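You operate a simulated robot arm through the tools that you are given. There is no shell and no other tool.

Carry out the task below with a simulated robot arm. There is one attempt and no reset: what you move stays moved.

## Task
Loosen the black clamp, sponge the grit off the square mould and tighten the clamp again.
Fine: use the green sponge and shut it away in the drawer after. What is to be rubbed or washed off counts as gone when no trace of it is left.
Where things are to end (x, y in the base frame): green sponge within 60 mm of [340, 700].
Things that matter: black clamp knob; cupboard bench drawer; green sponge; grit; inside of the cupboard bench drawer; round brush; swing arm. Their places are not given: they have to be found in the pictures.

It is judged by the outcome, as a careful person would: the job done as asked, and still so three seconds after it is handed in. It fails if anything else is knocked over, pushed out of place, dropped, spilled or broken.

## Robot
A 7-joint arm with a two-finger parallel gripper, fixed in place. Base frame: the origin is at the foot of the arm, x ahead of it, y to its left, z up. Lengths are in mm, angles in degrees, forces in N, time in s.
With the tool pointing down near the work surface it reaches from about 380 to 880 mm from the base axis. Its first joint turns from -166.0 to 166.0 degrees. Payload 3.43 kg.
The tool frame sits at the grasp point between the pads (the TCP): z along the fingers, y along the line on which they close. The tips reach 34 mm beyond it. The gripper opens to 128 mm. The fingers are 24 mm wide and 12 mm thick; the gripper's body (48 by 130 mm) begins 96 mm behind the TCP.
Orientation is that of the tool frame in the base frame, as [roll, pitch, yaw] about the fixed x, y, z axes, in that order (R = Rz(yaw) Ry(pitch) Rx(roll)). With the fingers straight down and closing along the base's y, the tool's x points along the base's -x, its y along +y and its z along -z.

## Interface
- The arm moves only by the tool step_arm. Its argument "increments" is a list of rows, each an object (a shift or turn left out is 0, a gripper value left out holds the last) with "rotation": the turn, a rotation vector about the base's x, y, z in units of 6 degrees (1.0 is 6 degrees), a list of three; "translation": the shift along the base's x, y, z in units of 25 mm (1.0 is 25 mm), a list of three; "hand": the closure in counts, from 0 (fully open) to 255 (shut). In form: [{"rotation": [rx, ry, rz], "translation": [dx, dy, dz], "hand": hand}, ...]. A call has 1 to 20 rows; each row shifts and turns the commanded pose from where the row before left it. A call with a number of a shift or a turn outside -1 to 1 is refused whole. Rows are played at 5 a second. More than 50 mm and 8.6 degrees between two rows, or a gripper value outside its range, and nothing of the call is played. Where a pose cannot be reached the arm comes as near as it can. A force on the tool above 40 N (or 10 N above the force at the start of the call, whichever is more), or a blocked arm, ends the call early, and 0.2 s more pass. The fingers move at their own pace (about 153 mm/s each) and stop on an object; they squeeze with about 38 N. The grip force told is the motor's: it shows also when the fingers shut on nothing. Time passes only in rows, and 0.2 s behind the last, so rows that do not move let the fingers close. The reply holds the time, the measured pose of the TCP, the force on the tool along the base axes, the opening and the grip force, in the units named above and with some noise, with the torque about the TCP (base axes, N m) and any sound that the robot's microphone picked up.
- Cameras (640 x 400 px; columns grow to the right, rows downward): "scene" is fixed at [221.5, 649.8, 1652.3]; the picture's right is [-0.85, -0.53, 0.00], its down [-0.51, 0.82, -0.25] and it looks along [0.13, -0.21, -0.97] (base axes); focal length 214 px, centre (320, 200). "wrist" rides on the gripper at [76, -11, -160] in the tool frame; the picture's right is [0.15, 0.99, 0.00], its down [-0.88, 0.13, -0.46] and it looks along [-0.45, 0.07, 0.89] (tool axes); focal length 234 px, centre (320, 200).
- camera(camera): a new picture of that camera. No time passes.
- measure_at(camera, pixels): there is no depth. For up to 12 entries [column, row, z] of the newest picture of that camera ("zoom" is the newest enlarged one), the place [x, y] in the base frame at which the ray of that pixel passes the height z, good to about 2 mm. No time passes.
- close_up(camera, box): a new picture of the part [left, top, right, bottom] of that camera's present view, enlarged. No time passes.
- close_job(): hands the job in; it is judged then, once.

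Unless the task says otherwise, let go and move clear before handing in.

The tools are called after "Call:" as name(argument=value, ...) on one line, values as JSON. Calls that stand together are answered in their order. step_arm: Moves the arm, as the interface text tells. Its arguments: {"type":"object","properties":{"increments":{"type":"array","items":{"type":"object","properties":{"rotation":{"type":"array","items":{"type":"number"}},"translation":{"type":"array","items":{"type":"number"}},"hand":{"type":"number"}}}}},"required":["increments"]} The other tools are called the same way: camera (camera) takes a picture; measure_at (camera, pixels) gives the place at which the rays of pixels pass given heights; close_up (camera, box) takes an enlarged picture of a part of a camera's view; close_job () hands the job in.

At the start:

```text
t: 0.0
ee_pos: [212.0, 489.7, 1336.8]
ee_rot: [-179.9, 0.0, -180.0]
ft_force: [-0.6, -0.1, 0.1]
torque: [0.02, 0.01, 0.04]
width: 128.2
grip_force: 0.0
```

scene: 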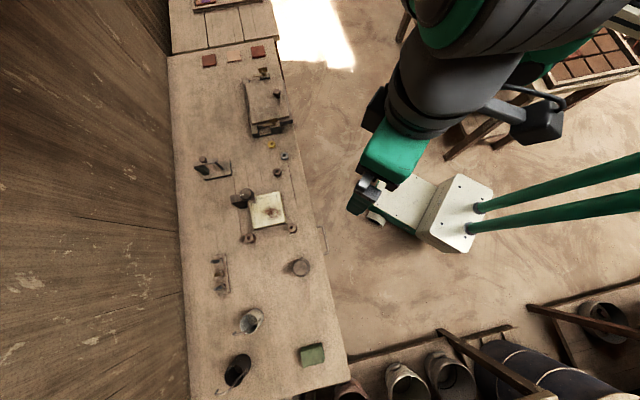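
wrist: 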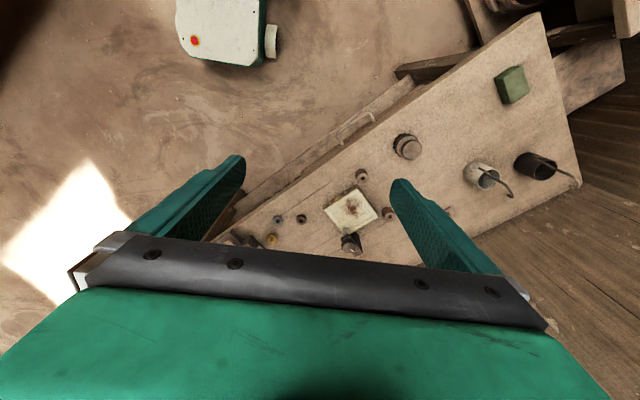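

The scene picture shows a bench with the square mould near (267,210), the green sponge near (311,355), and some clamps and knobs. I'll enlarge several parts to identify them.

Call:
close_up(camera="scene", box=[220, 170, 330, 250])

Call:
close_up(camera="scene", box=[180, 60, 330, 180])

Call:
close_up(camera="scene", box=[180, 220, 360, 400])

Call:
close_up(camera="wrist", box=[230, 120, 450, 260])

```text
5.00 times, centred on (275, 210) of scene
```

zoom: 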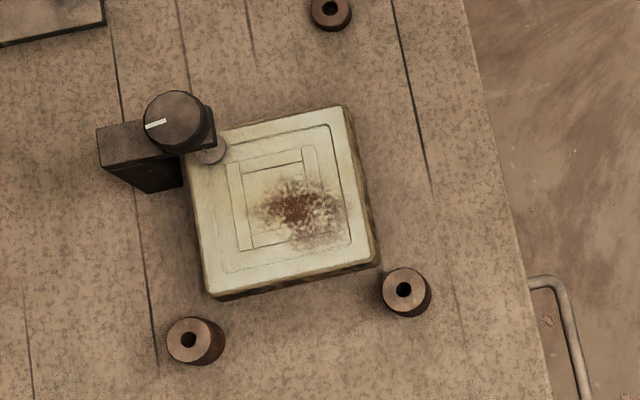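

```text
3.33 times, centred on (255, 120) of scene
```

zoom: 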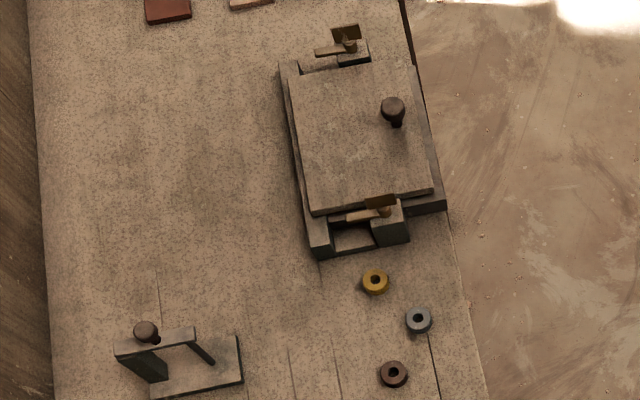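

```text
2.22 times, centred on (270, 310) of scene
```

zoom: 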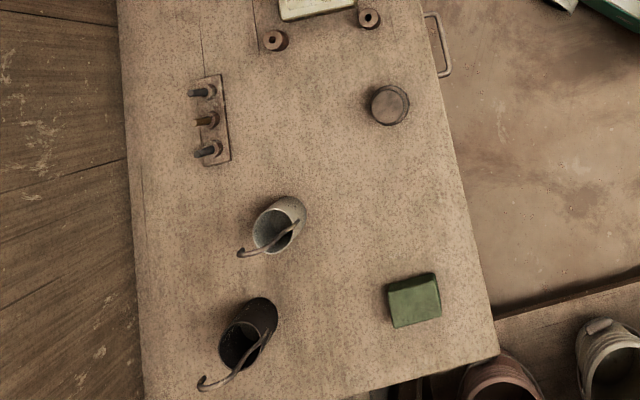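

```text
2.86 times, centred on (340, 190) of wrist
```

zoom: 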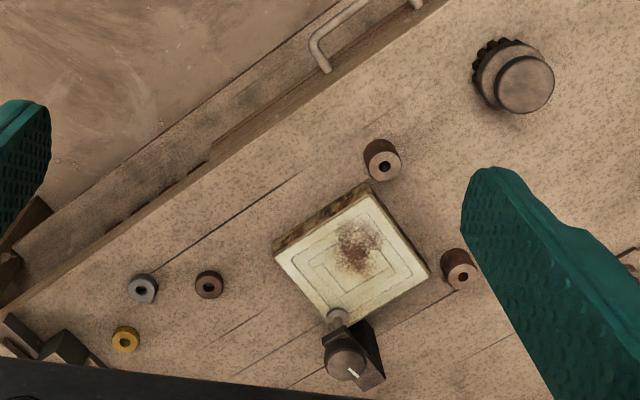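

The mould at zoom (285,200) carries the brown grit. The black clamp, with a white mark on its knob, sits at its upper-left corner, and the drawer handle shows at zoom (565,330). I'll triangulate heights by comparing rays from both cameras.

Call:
measure_at(camera="scene", pixels=[[267, 210, 700], [267, 210, 800], [267, 210, 900], [300, 267, 800], [300, 267, 900], [311, 355, 800], [311, 355, 900], [255, 194, 800], [255, 194, 900], [292, 228, 800], [292, 228, 900], [328, 240, 800]])

Call:
measure_at(camera="wrist", pixels=[[350, 209, 700], [350, 209, 800], [350, 209, 900], [407, 148, 800], [407, 148, 900], [512, 85, 800], [512, 85, 900], [346, 245, 800], [346, 245, 900], [362, 177, 800], [362, 177, 900], [345, 132, 800]])

```text
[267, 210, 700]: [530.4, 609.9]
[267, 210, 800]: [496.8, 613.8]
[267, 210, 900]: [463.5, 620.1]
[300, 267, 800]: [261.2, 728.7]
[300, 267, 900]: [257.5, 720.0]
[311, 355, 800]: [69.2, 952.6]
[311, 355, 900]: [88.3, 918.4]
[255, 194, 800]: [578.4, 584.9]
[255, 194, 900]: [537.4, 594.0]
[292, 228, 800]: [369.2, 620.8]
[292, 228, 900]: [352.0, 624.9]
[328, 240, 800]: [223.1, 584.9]
```

```text
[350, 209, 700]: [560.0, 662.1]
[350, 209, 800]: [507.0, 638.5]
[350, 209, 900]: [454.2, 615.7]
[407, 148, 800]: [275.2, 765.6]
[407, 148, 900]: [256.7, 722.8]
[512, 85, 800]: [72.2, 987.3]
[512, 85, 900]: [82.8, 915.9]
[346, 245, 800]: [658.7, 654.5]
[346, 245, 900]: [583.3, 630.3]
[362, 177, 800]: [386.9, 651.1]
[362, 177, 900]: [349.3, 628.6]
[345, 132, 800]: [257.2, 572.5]
```

The two cameras' rays meet at about z≈890–900 for the mould, brush and sponge, so the bench top is roughly 860–880. I'll move the hand above the mould, staying high, for a better view.

Call:
step_arm(increments=[{"translation": [0.8, 0.6, -0.8]}, {"translation": [0.8, 0.6, -0.8]}, {"translation": [0.8, 0.6, -0.8]}, {"translation": [0.8, 0.6, -0.8]}, {"translation": [0.8, 0.6, -0.8]}, {"translation": [0.8, 0.6, -0.8]}, {"translation": [0, 0, -0.8]}, {"translation": [0, 0, -0.8]}, {"translation": [0, 0, 0]}])

Call:
camera(camera="wrist")

Call:
camera(camera="scene")

```text
t: 2.0
ee_pos: [330.7, 580.5, 1175.5]
ee_rot: [180.0, 0.0, 180.0]
ft_force: [0.3, 0.0, -0.4]
torque: [0.03, -0.01, -0.01]
width: 128.1
grip_force: 0.1
```

```text
taken
```

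wrist: 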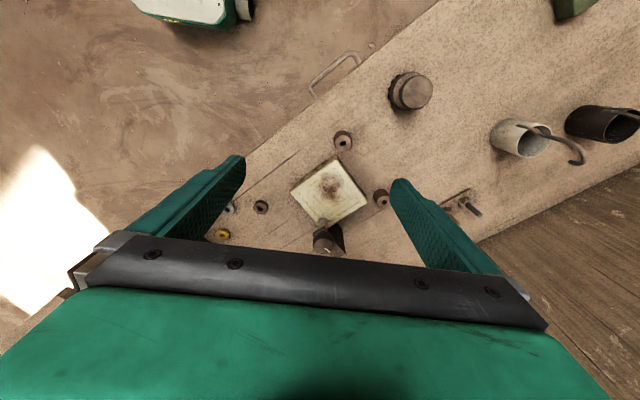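

```text
taken
```

scene: 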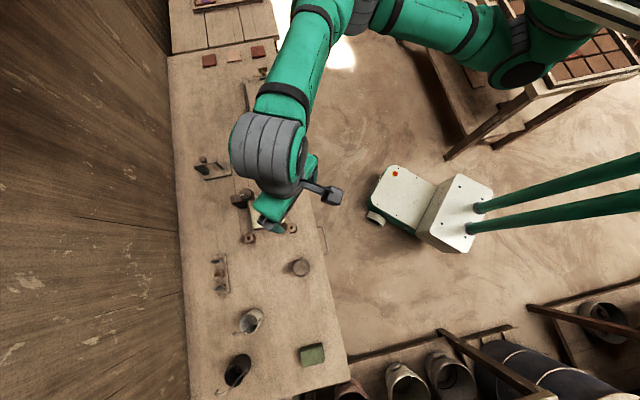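

The wrist view now shows the mould at (330,193), the clamp knob at (325,243) and the drawer handle at (335,72). I'll zoom in on these and measure them.

Call:
close_up(camera="wrist", box=[240, 130, 410, 262])

Call:
close_up(camera="wrist", box=[290, 40, 450, 140])

Call:
measure_at(camera="wrist", pixels=[[330, 193, 850], [330, 193, 870], [330, 193, 890], [330, 193, 910], [343, 137, 870], [343, 137, 890], [343, 137, 910], [414, 90, 870], [414, 90, 890], [414, 90, 910], [311, 92, 850], [360, 56, 850]])

Call:
measure_at(camera="scene", pixels=[[300, 267, 870], [300, 267, 890], [300, 267, 910], [280, 50, 870], [347, 380, 870], [183, 220, 870], [311, 355, 870], [311, 355, 890], [311, 355, 910], [325, 228, 850], [328, 251, 850], [328, 251, 820]])

```text
3.03 times, centred on (325, 196) of wrist
```

zoom: 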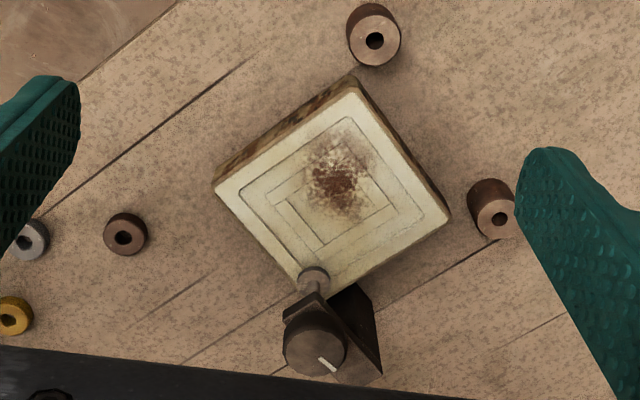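

```text
4.00 times, centred on (370, 90) of wrist
```

zoom: 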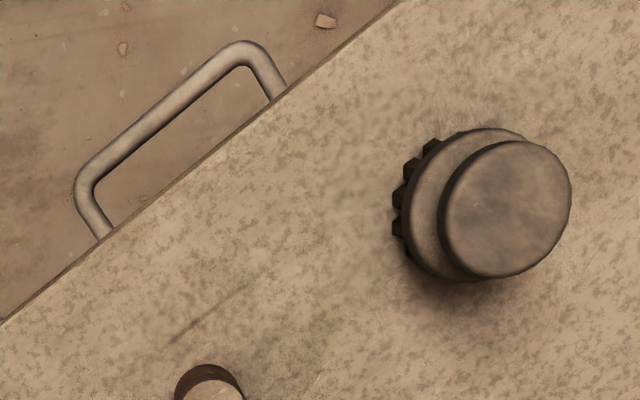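

```text
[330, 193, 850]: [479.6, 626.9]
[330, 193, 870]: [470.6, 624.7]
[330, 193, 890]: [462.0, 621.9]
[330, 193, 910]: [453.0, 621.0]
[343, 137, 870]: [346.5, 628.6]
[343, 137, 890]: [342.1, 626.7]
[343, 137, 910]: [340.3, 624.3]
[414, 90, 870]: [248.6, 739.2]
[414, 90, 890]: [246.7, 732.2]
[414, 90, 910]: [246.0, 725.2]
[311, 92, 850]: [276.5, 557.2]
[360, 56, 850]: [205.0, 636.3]
```

```text
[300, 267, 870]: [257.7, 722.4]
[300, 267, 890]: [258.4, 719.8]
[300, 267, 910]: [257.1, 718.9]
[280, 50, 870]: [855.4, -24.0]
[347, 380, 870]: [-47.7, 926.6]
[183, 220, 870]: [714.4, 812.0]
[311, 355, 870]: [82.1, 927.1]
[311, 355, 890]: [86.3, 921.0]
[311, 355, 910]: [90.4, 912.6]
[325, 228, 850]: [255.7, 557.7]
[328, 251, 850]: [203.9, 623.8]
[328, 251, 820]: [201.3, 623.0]
```

The bench edge runs along about (-0.69, 0.73), with the drawer handle centred near (240, 597). Next I'll triangulate the knob, mould corners and pegs more precisely.

Call:
measure_at(camera="wrist", pixels=[[322.7, 244.2, 880], [322.7, 244.2, 920], [322.7, 244.2, 960], [322.7, 244.2, 1000], [321.5, 222, 880], [321.5, 222, 900], [321.5, 222, 920], [362, 203, 880], [336, 157, 880], [291, 194, 880], [380, 196, 880], [279, 207, 870]])

Call:
measure_at(camera="scene", pixels=[[246.6, 194.4, 880], [246.6, 194.4, 920], [246.6, 194.4, 960], [246.6, 194.4, 1000], [253, 200, 880], [253, 200, 900], [253, 200, 920], [253, 228, 880], [286, 221, 880], [280, 191, 880], [248.6, 237.8, 880], [277, 172.5, 870]])

Call:
close_up(camera="wrist", box=[295, 205, 359, 255])

Call:
close_up(camera="scene", box=[186, 146, 250, 186])

```text
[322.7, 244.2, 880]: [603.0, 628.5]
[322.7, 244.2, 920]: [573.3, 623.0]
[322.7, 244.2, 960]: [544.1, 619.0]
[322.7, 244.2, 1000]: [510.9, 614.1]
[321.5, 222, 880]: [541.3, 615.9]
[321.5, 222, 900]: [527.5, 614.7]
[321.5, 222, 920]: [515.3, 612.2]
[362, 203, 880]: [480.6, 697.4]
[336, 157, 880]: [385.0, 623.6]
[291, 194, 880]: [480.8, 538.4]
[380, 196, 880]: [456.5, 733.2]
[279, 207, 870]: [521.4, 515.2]
```

```text
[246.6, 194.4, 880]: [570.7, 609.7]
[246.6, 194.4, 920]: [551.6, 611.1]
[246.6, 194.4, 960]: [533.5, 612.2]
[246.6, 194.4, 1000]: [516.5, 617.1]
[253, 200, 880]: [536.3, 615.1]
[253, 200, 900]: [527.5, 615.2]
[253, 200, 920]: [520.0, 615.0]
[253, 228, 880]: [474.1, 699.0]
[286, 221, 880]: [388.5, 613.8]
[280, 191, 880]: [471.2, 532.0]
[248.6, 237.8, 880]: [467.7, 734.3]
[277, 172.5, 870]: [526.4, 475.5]
```

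```text
8.00 times, centred on (327, 230) of wrist
```

zoom: 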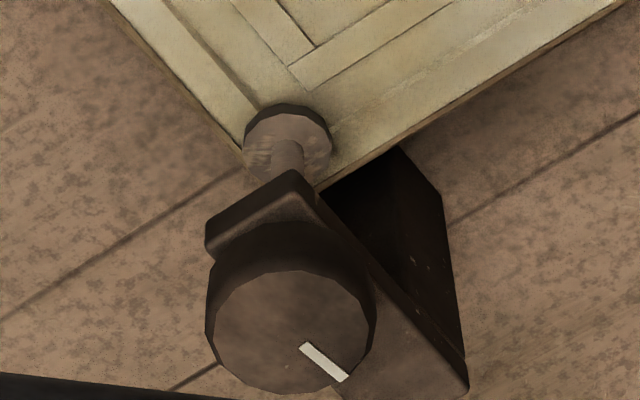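

```text
10.00 times, centred on (218, 166) of scene
```

zoom: 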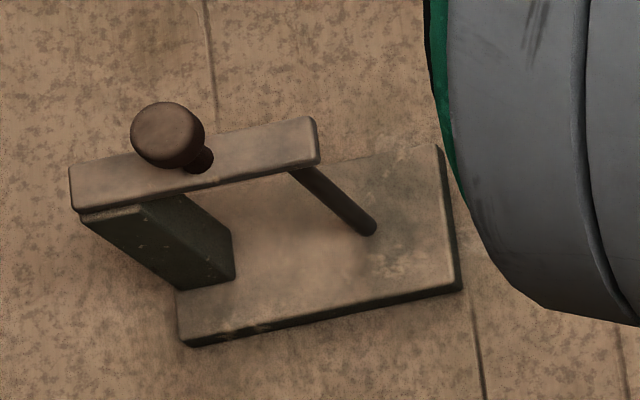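

The knob and its pad are on the same vertical axis: the rays meet near (524, 616) at z≈985 for the knob and (527, 615) at z≈900 for the pad. I'll move lower and nearer for a better look at the clamp.

Call:
step_arm(increments=[{"translation": [0.8, 0.2, -0.7]}, {"translation": [0.8, 0.2, -0.7]}, {"translation": [0.8, 0.2, -0.7]}, {"translation": [0.8, 0.2, -0.7]}, {"translation": [0.8, 0.2, -0.7]}, {"translation": [0.0, 0.2, -0.5]}, {"translation": [0, 0, 0]}])

Call:
camera(camera="wrist")

Call:
close_up(camera="wrist", box=[240, 140, 400, 240])

```text
t: 3.6
ee_pos: [429.3, 609.2, 1076.9]
ee_rot: [180.0, 0.0, -180.0]
ft_force: [0.1, 0.1, 0.6]
torque: [-0.01, 0.0, -0.01]
width: 128.2
grip_force: 0.1
```

```text
taken
```

wrist: 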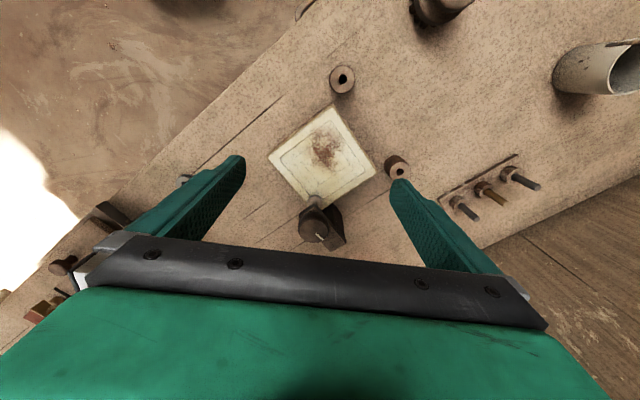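

```text
4.00 times, centred on (320, 190) of wrist
```

zoom: 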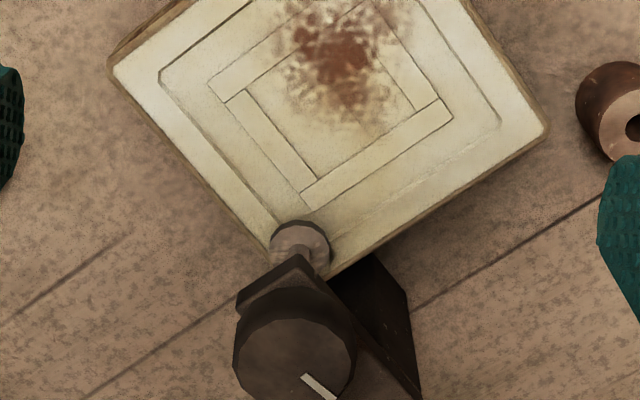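

I'll measure the knob and pad again from this closer view.

Call:
measure_at(camera="wrist", pixels=[[313.3, 230, 940], [313.3, 230, 960], [313.3, 230, 980], [313.3, 230, 1000], [314.8, 201.8, 880], [314.8, 201.8, 890], [314.8, 201.8, 900], [327, 128, 870], [327, 128, 880], [298.5, 228, 970], [328, 228, 970], [342, 78, 880]])

Call:
close_up(camera="wrist", box=[290, 180, 354, 250])

```text
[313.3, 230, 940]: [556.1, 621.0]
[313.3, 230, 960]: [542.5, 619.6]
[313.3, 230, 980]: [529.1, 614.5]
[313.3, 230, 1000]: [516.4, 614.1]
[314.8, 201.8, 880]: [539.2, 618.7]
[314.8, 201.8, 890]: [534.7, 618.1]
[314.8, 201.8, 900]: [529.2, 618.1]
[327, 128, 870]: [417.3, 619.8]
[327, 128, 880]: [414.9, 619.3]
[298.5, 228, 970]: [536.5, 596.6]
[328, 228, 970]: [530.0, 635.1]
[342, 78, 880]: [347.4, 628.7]
```

```text
5.71 times, centred on (322, 215) of wrist
```

zoom: 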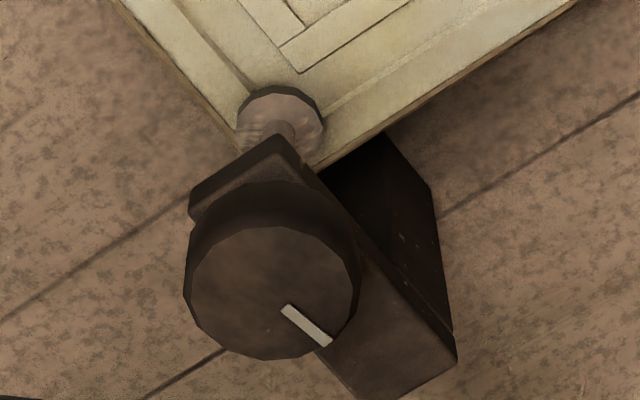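

The knob centre is near (528, 615), its top is at z≈982 and it is about 38 mm across. The clamp's arm runs toward +x+y, so I'll close the fingers across it at a yaw of about 133.5°. First I'll centre over the knob up high and turn +43.5°, then check how much further it can turn.

Call:
step_arm(increments=[{"translation": [0.8, 0.05, 0.2], "rotation": [0, 0, 1]}, {"translation": [0.8, 0.05, 0], "rotation": [0, 0, 1]}, {"translation": [0.8, 0.05, 0], "rotation": [0, 0, 1]}, {"translation": [0.8, 0.05, 0], "rotation": [0, 0, 1]}, {"translation": [0.75, 0.04, 0], "rotation": [0, 0, 1]}, {"rotation": [0, 0, 1]}, {"rotation": [0, 0, 1]}, {"rotation": [0, 0, 0.25]}, {}])

Call:
camera(camera="wrist")

Call:
camera(camera="scene")

```text
t: 5.6
ee_pos: [529.2, 615.1, 1082.2]
ee_rot: [-180.0, 0.0, -136.5]
ft_force: [-0.2, 0.6, 0.2]
torque: [-0.01, -0.01, -0.02]
width: 127.9
grip_force: 0.1
```

```text
taken
```

wrist: 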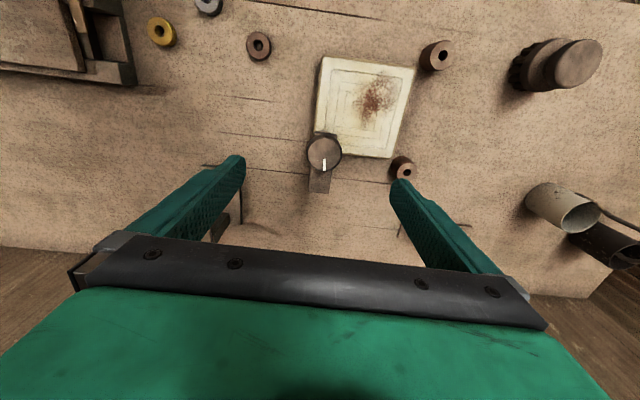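

```text
taken
```

scene: 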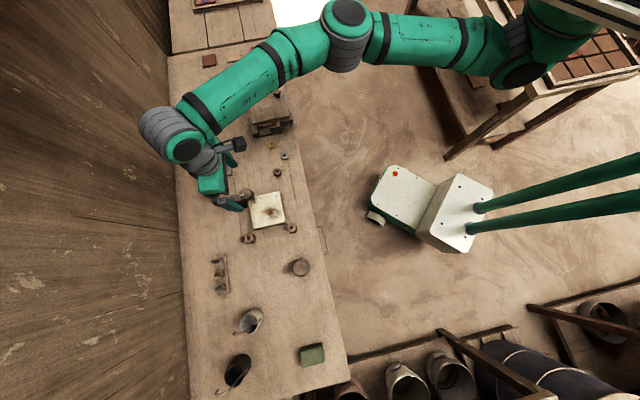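

The knob is at (323,155) in the wrist view with its white mark pointing down. The swing-arm device is partly visible at left, near the finger at (240,190). I'll check how far it is from the hand, and zoom in.

Call:
measure_at(camera="scene", pixels=[[203, 160, 870], [203, 160, 950], [203, 160, 1000], [213, 165, 870], [213, 165, 950], [230, 174, 870]])

Call:
measure_at(camera="wrist", pixels=[[323.5, 154, 970], [323.5, 154, 980], [323.5, 154, 990], [320, 180, 950], [325, 170, 980]])

Call:
close_up(camera="wrist", box=[270, 110, 380, 210])

```text
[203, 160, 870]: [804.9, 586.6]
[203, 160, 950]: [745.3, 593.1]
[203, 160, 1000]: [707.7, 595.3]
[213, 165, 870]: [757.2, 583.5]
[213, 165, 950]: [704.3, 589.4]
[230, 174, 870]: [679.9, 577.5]
```

```text
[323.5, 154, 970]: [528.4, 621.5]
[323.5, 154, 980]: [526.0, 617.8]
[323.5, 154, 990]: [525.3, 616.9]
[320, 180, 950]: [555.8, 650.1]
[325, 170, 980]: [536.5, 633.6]
```

```text
4.00 times, centred on (325, 160) of wrist
```

zoom: 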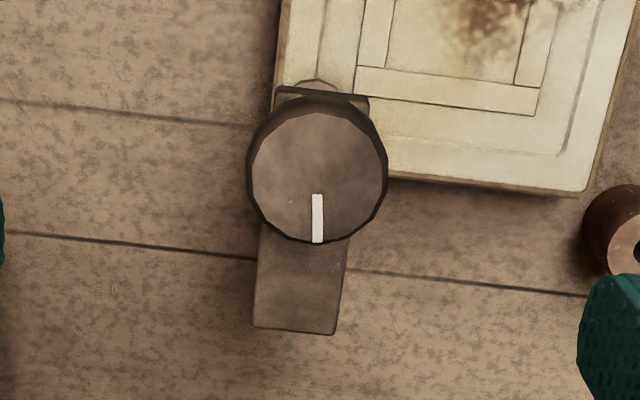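

The knob centre reads about (527, 617) with its top at z≈982. I'll descend over it with the tips at about z 970, watching the force, then close.

Call:
step_arm(increments=[{"translation": [-0.08, 0.06, -0.8]}, {"translation": [0, 0, -0.8]}, {"translation": [0, 0, -0.8]}, {"translation": [0, 0, -0.4]}, {"translation": [0, 0, -0.36]}, {}])

Call:
camera(camera="wrist")

Call:
close_up(camera="scene", box=[180, 150, 308, 230])

```text
t: 7.0
ee_pos: [527.2, 617.2, 1000.2]
ee_rot: [179.9, 0.1, -136.5]
ft_force: [0.9, 0.0, -0.1]
torque: [0.0, -0.02, -0.03]
width: 127.7
grip_force: 0.0
```

```text
taken
```

wrist: 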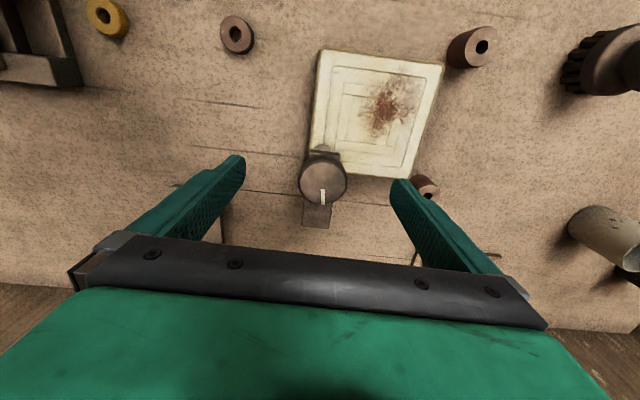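

```text
5.00 times, centred on (244, 190) of scene
```

zoom: 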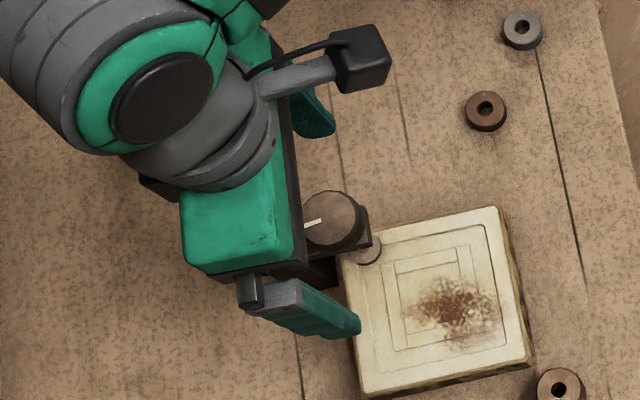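

There was no contact, and the tips are now level with the knob. I'll zoom in to check the centring before closing.

Call:
close_up(camera="wrist", box=[272, 140, 372, 240])

Call:
measure_at(camera="wrist", pixels=[[319.3, 193, 1000], [323, 180, 980], [323, 180, 975]])

```text
4.00 times, centred on (322, 190) of wrist
```

zoom: 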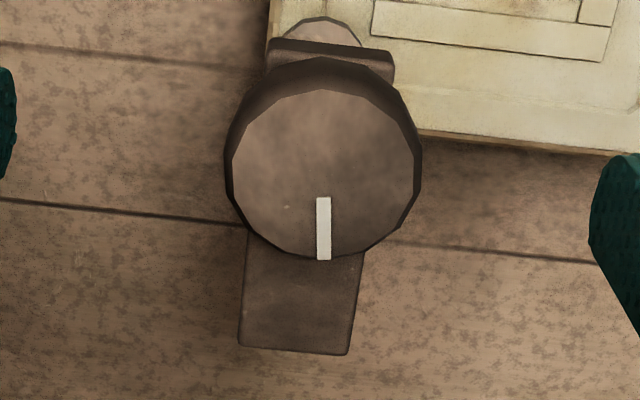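

```text
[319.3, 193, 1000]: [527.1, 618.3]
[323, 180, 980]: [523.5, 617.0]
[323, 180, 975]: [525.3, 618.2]
```

The knob is about 3.4 mm to the right of the finger midline along (-0.69, 0.73), so I'll shift by that and then close.

Call:
step_arm(increments=[{"translation": [-0.09, 0.1, 0]}, {"hand": 120}, {"hand": 255}, {"hand": 255}, {"hand": 255}])

Call:
camera(camera="wrist")

```text
t: 8.2
ee_pos: [526.5, 617.3, 1000.7]
ee_rot: [-179.9, 0.0, -136.6]
ft_force: [5.4, -8.1, 0.8]
torque: [-0.59, 0.08, 0.03]
width: 39.1
grip_force: 44.6
```

```text
taken
```

wrist: 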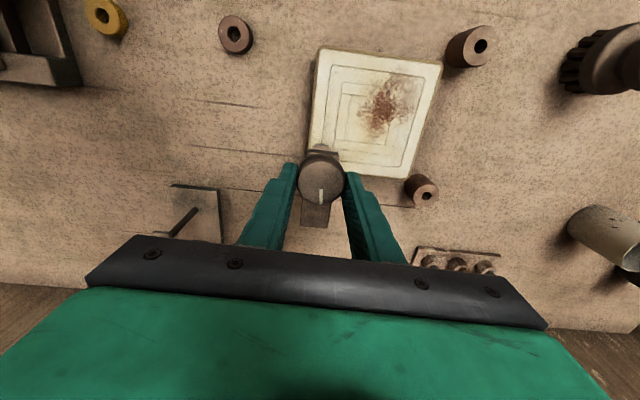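

The fingers gripped at 39.1 mm with a side load of about 10 N along (0.55, -0.83). I'll ease that off and then turn counter-clockwise (+z) by 24° to see how it responds.

Call:
step_arm(increments=[{"translation": [0.05, -0.07, 0]}, {"rotation": [0, 0, 0.5]}, {"rotation": [0, 0, 0.5]}, {"rotation": [0, 0, 0.5]}, {"rotation": [0, 0, 0.5]}, {"rotation": [0, 0, 0.5]}, {"rotation": [0, 0, 0.5]}, {"rotation": [0, 0, 0.5]}, {"rotation": [0, 0, 0.5]}, {}])

Call:
close_up(camera="wrist", box=[272, 140, 372, 240])

Call:
close_up(camera="scene", box=[212, 170, 276, 210])

```text
t: 10.4
ee_pos: [524.4, 620.2, 1001.6]
ee_rot: [179.9, 0.0, -112.5]
ft_force: [-16.8, 15.7, -20.5]
torque: [1.08, 0.11, -0.08]
width: 39.0
grip_force: 45.1
```

```text
4.00 times, centred on (322, 190) of wrist
```

zoom: 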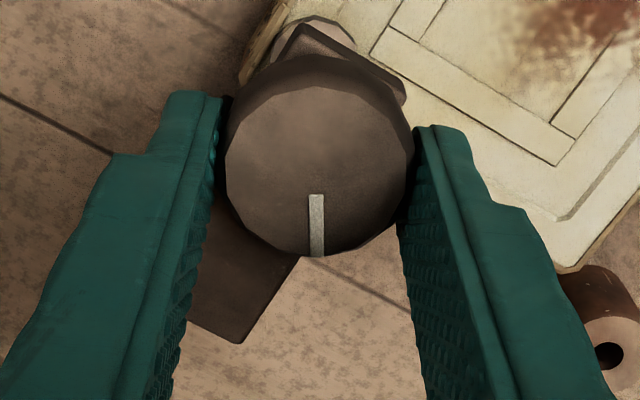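

```text
10.00 times, centred on (244, 190) of scene
```

zoom: 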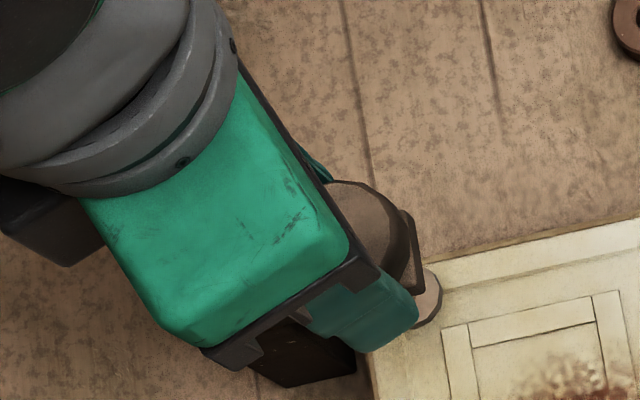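

The knob turned 24° with the hand, and the mark keeps its place relative to the fingers. The side load rose to about 30 N, because the knob axis is about 5 mm from the hand's axis, nearer to the robot, so turning drags it sideways. I'll let go, re-centre to about (522.5, 615) and grip again.

Call:
step_arm(increments=[{"hand": 90}, {"hand": 90}, {"translation": [-0.15, -0.12, 0]}, {}])

Call:
close_up(camera="wrist", box=[272, 140, 372, 240])

Call:
close_up(camera="scene", box=[212, 170, 276, 210])

```text
t: 11.4
ee_pos: [523.7, 614.1, 1004.0]
ee_rot: [179.9, 0.0, -112.4]
ft_force: [-0.4, 0.2, 0.5]
torque: [0.02, 0.0, -0.02]
width: 82.6
grip_force: 0.0
```

```text
4.00 times, centred on (322, 190) of wrist
```

zoom: 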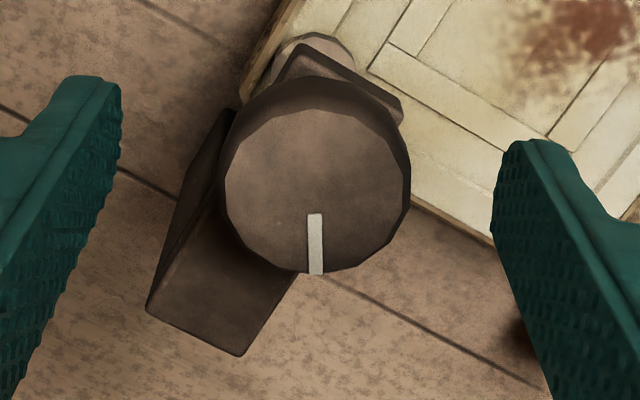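

```text
10.00 times, centred on (244, 190) of scene
```

zoom: 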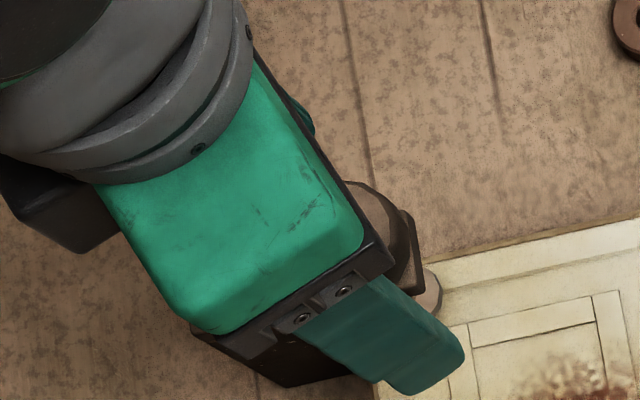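

The force is now zero and the knob sits at the midpoint between the fingers, zoom (318,190). I'll lower 3 mm, grip again and keep turning counter-clockwise.

Call:
step_arm(increments=[{"translation": [0, 0, -0.12]}, {"hand": 255}, {"hand": 255}, {"hand": 255}, {"rotation": [0, 0, 0.5]}, {"rotation": [0, 0, 0.5]}, {"rotation": [0, 0, 0.5]}, {"rotation": [0, 0, 0.5]}, {"rotation": [0, 0, 0.5]}, {"rotation": [0, 0, 0.5]}, {}])

Call:
close_up(camera="wrist", box=[272, 140, 372, 240])

```text
t: 13.8
ee_pos: [523.2, 613.4, 999.2]
ee_rot: [-180.0, -0.2, -106.5]
ft_force: [-13.6, -25.9, -4.2]
torque: [-0.76, 0.61, -1.55]
width: 41.0
grip_force: 45.0
out of reach, approached as far as the arm can: row 7, 8, 9, 10
```

```text
4.00 times, centred on (322, 190) of wrist
```

zoom: 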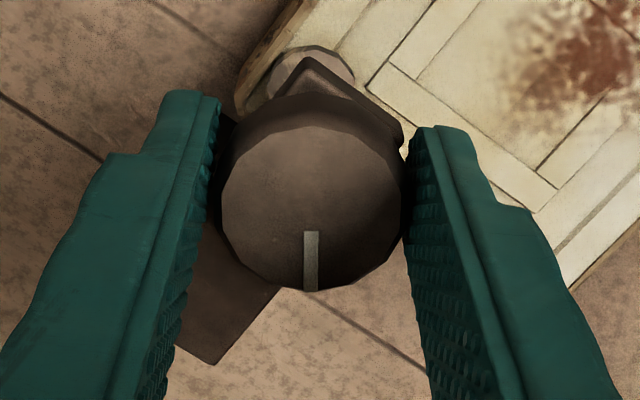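

The wrist joint reached its limit at yaw -106.5°, with the knob turned about 30° in all. I'll release, rise clear and unwind a half turn the other way so I can regrip with plenty of counter-clockwise travel.

Call:
step_arm(increments=[{"hand": 90}, {"hand": 90}, {"translation": [0, 0, 1]}, {"translation": [0, 0, 1], "rotation": [0, 0, -1]}, {"rotation": [0, 0, -1]}, {"rotation": [0, 0, -1]}, {"rotation": [0, 0, -1]}, {"rotation": [0, 0, -1]}, {"rotation": [0, 0, -1]}, {"rotation": [0, 0, -1]}, {"rotation": [0, 0, -1]}, {"rotation": [0, 0, -1]}, {"rotation": [0, 0, -1]}, {"rotation": [0, 0, -1]}, {"rotation": [0, 0, -1]}, {"rotation": [0, 0, -1]}, {"rotation": [0, 0, -1]}, {"rotation": [0, 0, -1]}, {"rotation": [0, 0, -1]}, {}])

Call:
camera(camera="wrist")

Call:
close_up(camera="scene", box=[212, 160, 308, 220])

```text
t: 18.0
ee_pos: [523.4, 613.9, 1049.9]
ee_rot: [180.0, 0.0, 157.4]
ft_force: [-0.7, -0.5, -0.7]
torque: [0.01, -0.02, 0.02]
width: 82.8
grip_force: 0.1
```

```text
taken
```

wrist: 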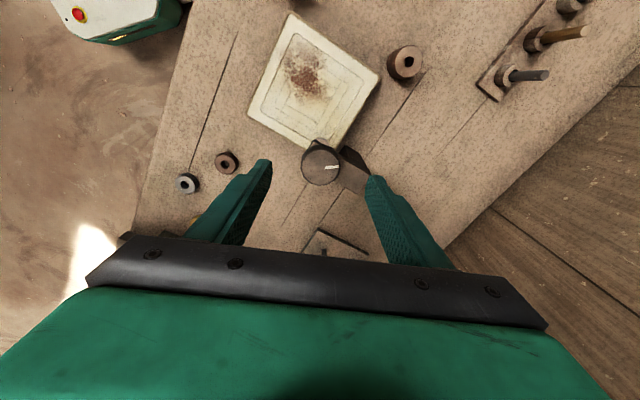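

```text
6.67 times, centred on (260, 190) of scene
```

zoom: 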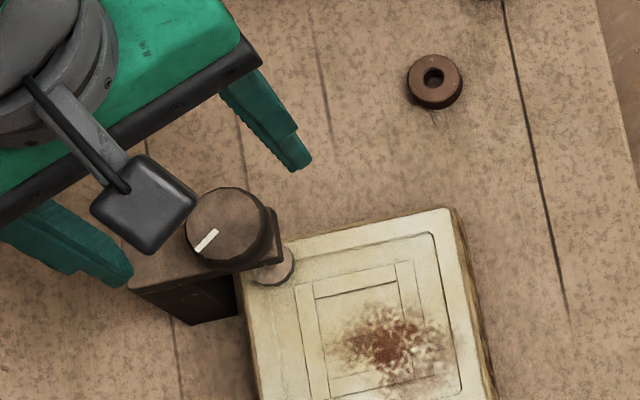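

The mark has turned about 30° counter-clockwise. I'll unwind another 90° to yaw ≈67° and then descend for a big turn.

Call:
step_arm(increments=[{"rotation": [0, 0, -1]}, {"rotation": [0, 0, -1]}, {"rotation": [0, 0, -1]}, {"rotation": [0, 0, -1]}, {"rotation": [0, 0, -1]}, {"rotation": [0, 0, -1]}, {"rotation": [0, 0, -1]}, {"rotation": [0, 0, -1]}, {"rotation": [0, 0, -1]}, {"rotation": [0, 0, -1]}, {"rotation": [0, 0, -1]}, {"rotation": [0, 0, -1]}, {"rotation": [0, 0, -1]}, {"rotation": [0, 0, -1]}, {"rotation": [0, 0, -1]}, {}])

Call:
camera(camera="wrist")

Call:
close_up(camera="scene", box=[212, 160, 308, 220])

```text
t: 21.4
ee_pos: [523.0, 614.3, 1047.6]
ee_rot: [179.9, 0.0, 67.4]
ft_force: [0.3, 0.1, -0.9]
torque: [-0.01, 0.01, 0.0]
width: 82.8
grip_force: 0.1
```

```text
taken
```

wrist: 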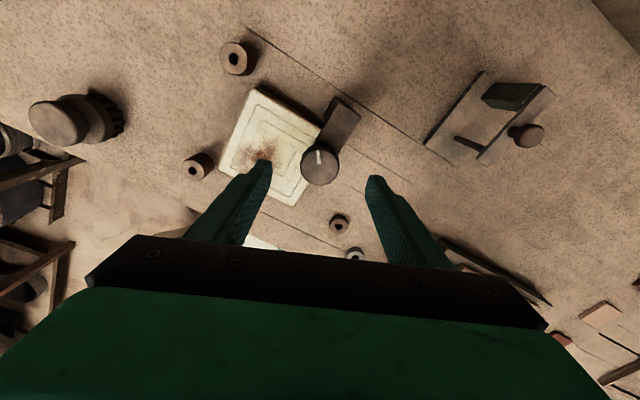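

```text
6.67 times, centred on (260, 190) of scene
```

zoom: 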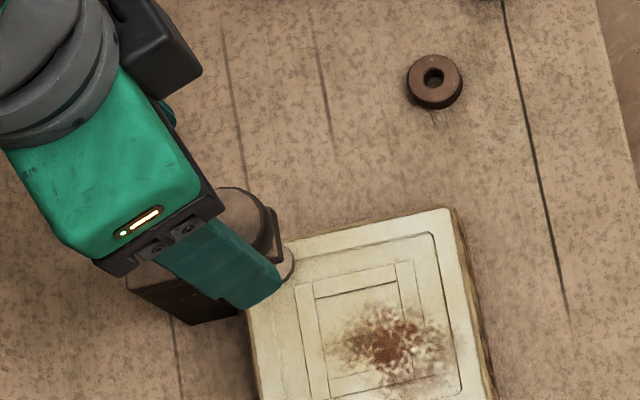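

The knob at (320,165) is centred for this yaw. I'll descend 47 mm, grip and turn +60°.

Call:
step_arm(increments=[{"translation": [0, 0, -0.8]}, {"translation": [0, 0, -0.8]}, {"translation": [0, 0, -0.3]}, {"hand": 255}, {"hand": 255}, {"hand": 255}, {"rotation": [0, 0, 0.7]}, {"rotation": [0, 0, 0.7]}, {"rotation": [0, 0, 0.7]}, {"rotation": [0, 0, 0.7]}, {"rotation": [0, 0, 0.7]}, {"rotation": [0, 0, 0.7]}, {"rotation": [0, 0, 0.7]}, {"rotation": [0, 0, 0.7]}, {"rotation": [0, 0, 0.7]}, {"rotation": [0, 0, 0.7]}, {}])

Call:
close_up(camera="wrist", box=[272, 140, 372, 240])

Call:
close_up(camera="scene", box=[212, 160, 308, 220])

```text
t: 25.0
ee_pos: [523.8, 614.7, 1001.4]
ee_rot: [-180.0, -0.2, 109.6]
ft_force: [-4.1, -8.7, -8.3]
torque: [-0.5, 0.11, 0.0]
width: 39.1
grip_force: 45.0
```

```text
4.00 times, centred on (322, 190) of wrist
```

zoom: 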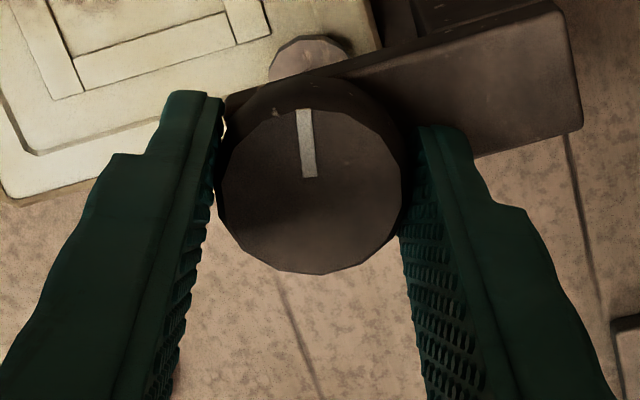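

```text
6.67 times, centred on (260, 190) of scene
```

zoom: 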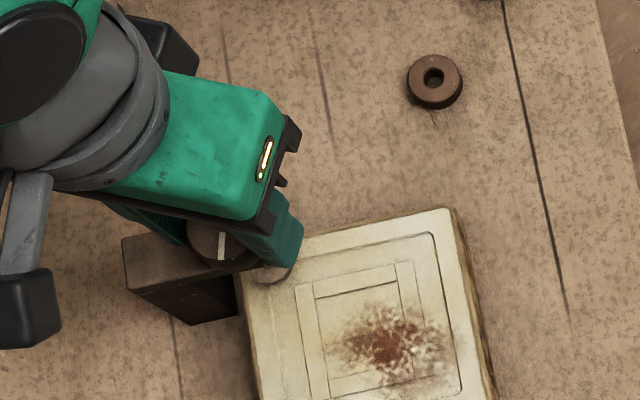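

The knob has now turned about 72° with little resistance. I'll continue counter-clockwise another 60° and watch the force and the pad.

Call:
step_arm(increments=[{"rotation": [0, 0, 0.7]}, {"rotation": [0, 0, 0.7]}, {"rotation": [0, 0, 0.7]}, {"rotation": [0, 0, 0.7]}, {"rotation": [0, 0, 0.7]}, {"rotation": [0, 0, 0.7]}, {"rotation": [0, 0, 0.7]}, {"rotation": [0, 0, 0.7]}, {"rotation": [0, 0, 0.7]}, {"rotation": [0, 0, 0.7]}, {"rotation": [0, 0, 0.7]}, {"rotation": [0, 0, 0.7]}, {"rotation": [0, 0, 0.7]}, {"rotation": [0, 0, 0.7]}, {}])

Call:
close_up(camera="wrist", box=[272, 140, 372, 240])

Call:
close_up(camera="scene", box=[212, 160, 308, 220])

```text
t: 28.2
ee_pos: [523.5, 615.3, 1001.8]
ee_rot: [-180.0, -0.1, 168.2]
ft_force: [-1.4, -2.4, -31.4]
torque: [-0.07, -0.18, 0.01]
width: 39.4
grip_force: 44.9
```

```text
4.00 times, centred on (322, 190) of wrist
```

zoom: 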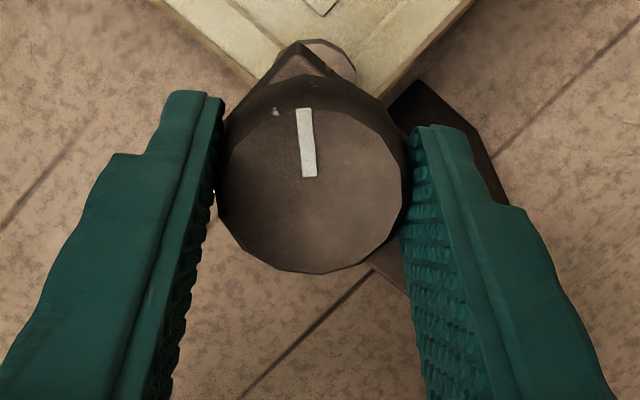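

```text
6.67 times, centred on (260, 190) of scene
```

zoom: 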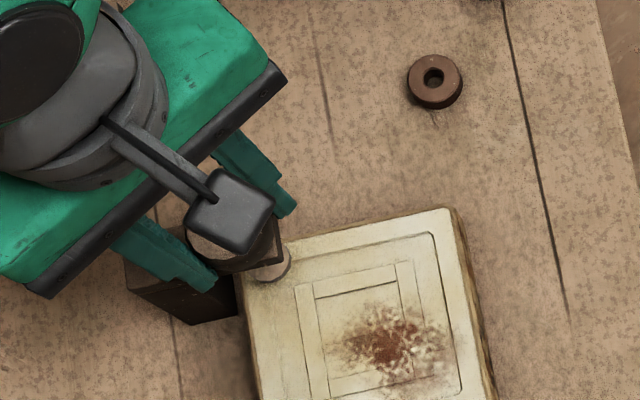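

The knob is now about 131° round and the turning torque is near zero, but there is a 31 N downward pull. I'll ease z by 3 mm and see whether that clears it, then continue.

Call:
step_arm(increments=[{"translation": [0, 0, -0.1]}, {}])

```text
t: 28.8
ee_pos: [522.9, 614.2, 1002.1]
ee_rot: [180.0, 0.0, 168.2]
ft_force: [3.5, -2.1, -4.1]
torque: [-0.07, 1.17, 0.0]
width: 39.3
grip_force: 44.7
```

That relieved the pull. I'll continue counter-clockwise by about 50° with slight z compensation.

Call:
step_arm(increments=[{"rotation": [0, 0, 0.7], "translation": [0, 0, -0.01]}, {"rotation": [0, 0, 0.7], "translation": [0, 0, -0.01]}, {"rotation": [0, 0, 0.7], "translation": [0, 0, -0.01]}, {"rotation": [0, 0, 0.7], "translation": [0, 0, -0.01]}, {"rotation": [0, 0, 0.7], "translation": [0, 0, -0.01]}, {"rotation": [0, 0, 0.7], "translation": [0, 0, -0.01]}, {"rotation": [0, 0, 0.7]}, {"rotation": [0, 0, 0.7]}, {"rotation": [0, 0, 0.7]}, {"rotation": [0, 0, 0.7]}, {"rotation": [0, 0, 0.7]}, {"rotation": [0, 0, 0.7]}, {}])

Call:
close_up(camera="wrist", box=[272, 140, 372, 240])

Call:
close_up(camera="scene", box=[212, 160, 308, 220])

```text
t: 30.1
ee_pos: [521.7, 615.3, 1001.2]
ee_rot: [180.0, 0.1, -170.5]
ft_force: [-2.0, -4.8, 3.5]
torque: [-0.61, 0.01, 0.0]
width: 39.4
grip_force: 45.4
stopped in row 6: the force on the tool passed its limit at 44 N (the readings are from after the stop); the commanded pose is now the measured one
```

```text
4.00 times, centred on (322, 190) of wrist
```

zoom: 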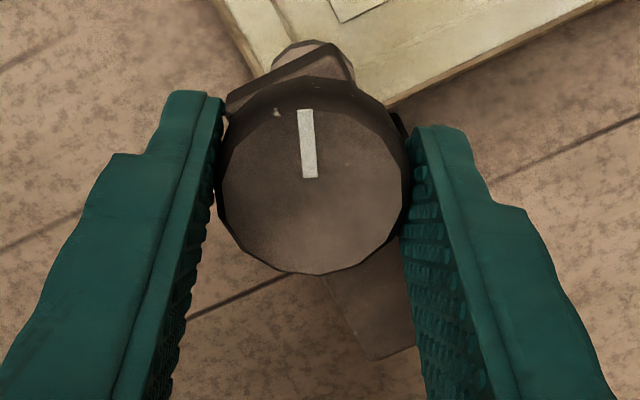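

```text
6.67 times, centred on (260, 190) of scene
```

zoom: 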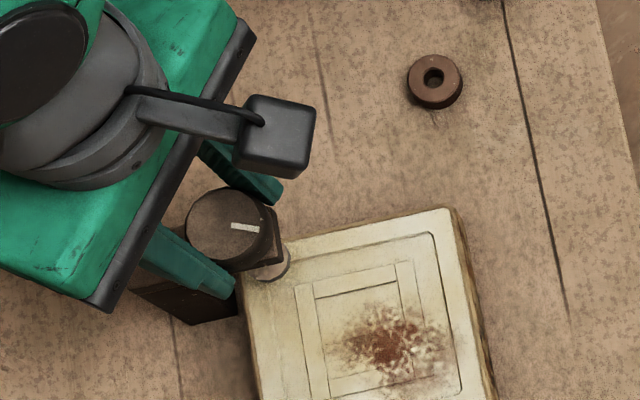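

The call stopped on 44 N, with the knob at about 153°. I need to know whether that is an end stop or a side load, so I'll turn just 6° more in small steps and read it.

Call:
step_arm(increments=[{"rotation": [0, 0, 0.5]}, {"rotation": [0, 0, 0.5]}, {}])

```text
t: 30.9
ee_pos: [523.9, 615.4, 1001.1]
ee_rot: [179.7, 0.1, -164.5]
ft_force: [-5.6, -8.3, 9.6]
torque: [-0.61, 0.93, -0.03]
width: 39.3
grip_force: 45.3
```

There is no resisting torque, so this is not an end stop. I'll continue in modest steps.

Call:
step_arm(increments=[{"rotation": [0, 0, 0.5]}, {"rotation": [0, 0, 0.5]}, {"rotation": [0, 0, 0.5]}, {"rotation": [0, 0, 0.5]}, {}])

Call:
step_arm(increments=[{"rotation": [0, 0, 0.5]}, {"rotation": [0, 0, 0.5]}, {"rotation": [0, 0, 0.5]}, {"rotation": [0, 0, 0.5]}, {}])

Call:
close_up(camera="wrist", box=[272, 140, 372, 240])

Call:
close_up(camera="scene", box=[212, 160, 308, 220])

```text
t: 32.1
ee_pos: [523.6, 614.1, 1001.3]
ee_rot: [179.9, 0.1, -152.5]
ft_force: [-7.8, -8.5, 10.5]
torque: [-0.17, 0.03, -0.05]
width: 39.5
grip_force: 44.9
```

```text
t: 33.3
ee_pos: [523.3, 616.1, 1001.3]
ee_rot: [179.8, 0.2, -140.5]
ft_force: [1.4, 6.1, 4.7]
torque: [0.6, -0.55, -0.72]
width: 39.5
grip_force: 45.1
```

```text
4.00 times, centred on (322, 190) of wrist
```

zoom: 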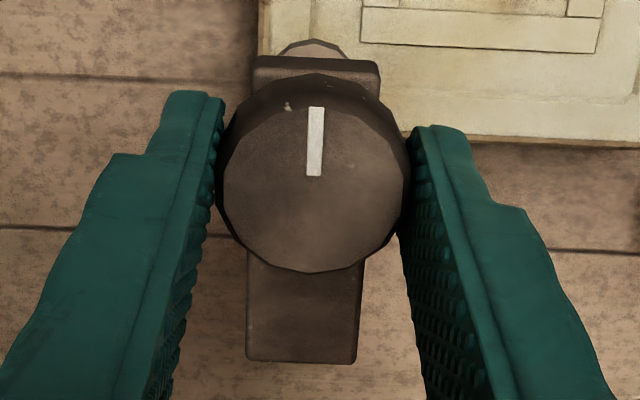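

```text
6.67 times, centred on (260, 190) of scene
```

zoom: 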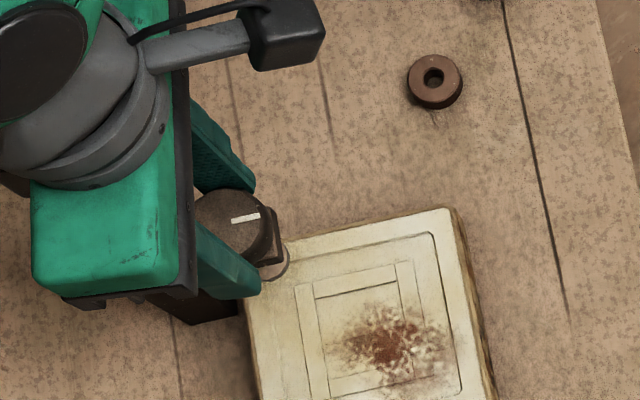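

The mark now points exactly opposite to where it started, a half turn, and a -0.7 N·m torque with slight slip shows the end stop. The clamp is fully loosened. I'll release, rise and look at it.

Call:
step_arm(increments=[{"hand": 90}, {"hand": 90}, {"translation": [0, 0, 1]}, {"translation": [0, 0, 1]}, {"translation": [-0.8, -0.2, 0.8], "hand": 0, "rotation": [0, 0, -1]}, {"translation": [-0.8, -0.2, 0.5], "rotation": [0, 0, -1]}, {"translation": [-1, -0.1, 0], "rotation": [0, 0, -1]}, {"translation": [-1, -0.1, 0], "rotation": [0, 0, -1]}, {"translation": [-1, -0.1, 0], "rotation": [0, 0, -1]}, {"translation": [-1, -0.1, 0], "rotation": [0, 0, -1]}, {"translation": [-1, -0.1, 0], "rotation": [0, 0, -1]}, {"translation": [-1, -0.1, 0], "rotation": [0, 0, -1]}, {"translation": [-1, 0.1, 0], "rotation": [0, 0, -1]}, {"translation": [-1, 0.1, 0], "rotation": [0, 0, -1]}, {"translation": [-1, 0.1, 0], "rotation": [0, 0, -1]}, {"translation": [-0.7, 0, 0], "rotation": [0, 0, -1]}, {"translation": [0, 0, 0], "rotation": [0, 0, -1]}, {"translation": [0, 0, 0], "rotation": [0, 0, -1]}, {"rotation": [0, 0, -0.33]}, {}])

Call:
camera(camera="wrist")

Call:
camera(camera="scene")

Call:
close_up(camera="scene", box=[212, 160, 308, 220])

```text
t: 37.5
ee_pos: [241.5, 598.1, 1083.5]
ee_rot: [179.9, 0.1, 133.4]
ft_force: [-0.7, 0.6, -0.6]
torque: [-0.03, -0.01, -0.01]
width: 128.0
grip_force: 0.0
```

```text
taken
```

wrist: 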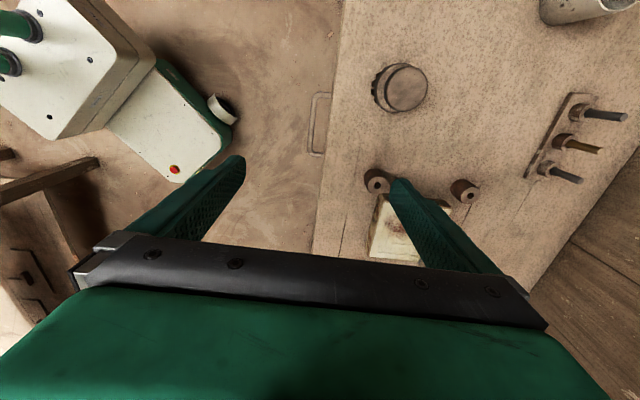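

```text
taken
```

scene: 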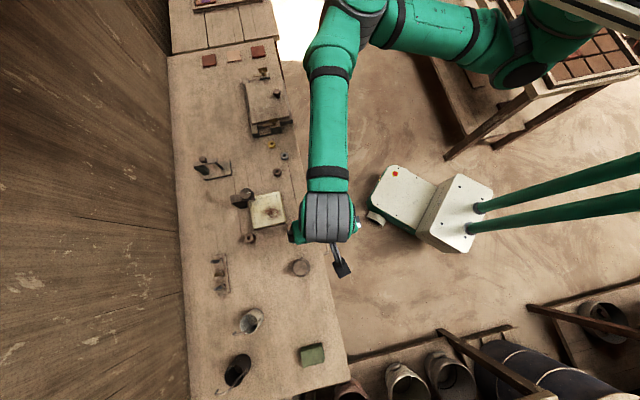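

```text
6.67 times, centred on (260, 190) of scene
```

zoom: 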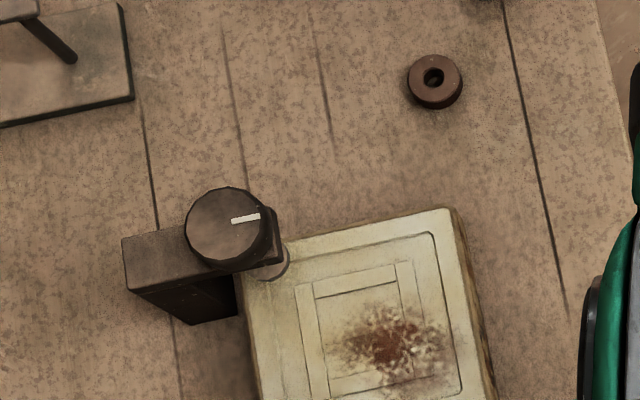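

The clamp's mark points toward the mould, the mould hasn't moved, and the handle is visible in the wrist view at about (318,123). I'll zoom in on the handle and triangulate its height.

Call:
close_up(camera="wrist", box=[270, 75, 400, 175])

Call:
measure_at(camera="scene", pixels=[[324, 226.4, 780], [324, 226.4, 800], [324, 226.4, 820], [324, 226.4, 840], [324, 226.4, 860], [328.6, 252, 780], [328.6, 252, 800], [328.6, 252, 820], [328.6, 252, 840], [328.6, 252, 860]])

```text
4.00 times, centred on (335, 125) of wrist
```

zoom: 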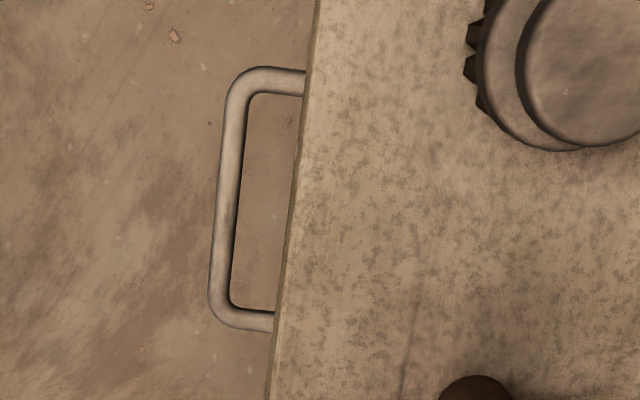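

```text
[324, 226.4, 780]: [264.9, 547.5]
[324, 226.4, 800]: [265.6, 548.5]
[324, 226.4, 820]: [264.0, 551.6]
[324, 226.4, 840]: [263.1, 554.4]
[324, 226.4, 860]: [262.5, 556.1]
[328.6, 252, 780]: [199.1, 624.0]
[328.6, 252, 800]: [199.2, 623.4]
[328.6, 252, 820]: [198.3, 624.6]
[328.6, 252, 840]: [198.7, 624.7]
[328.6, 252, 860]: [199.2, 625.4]
```

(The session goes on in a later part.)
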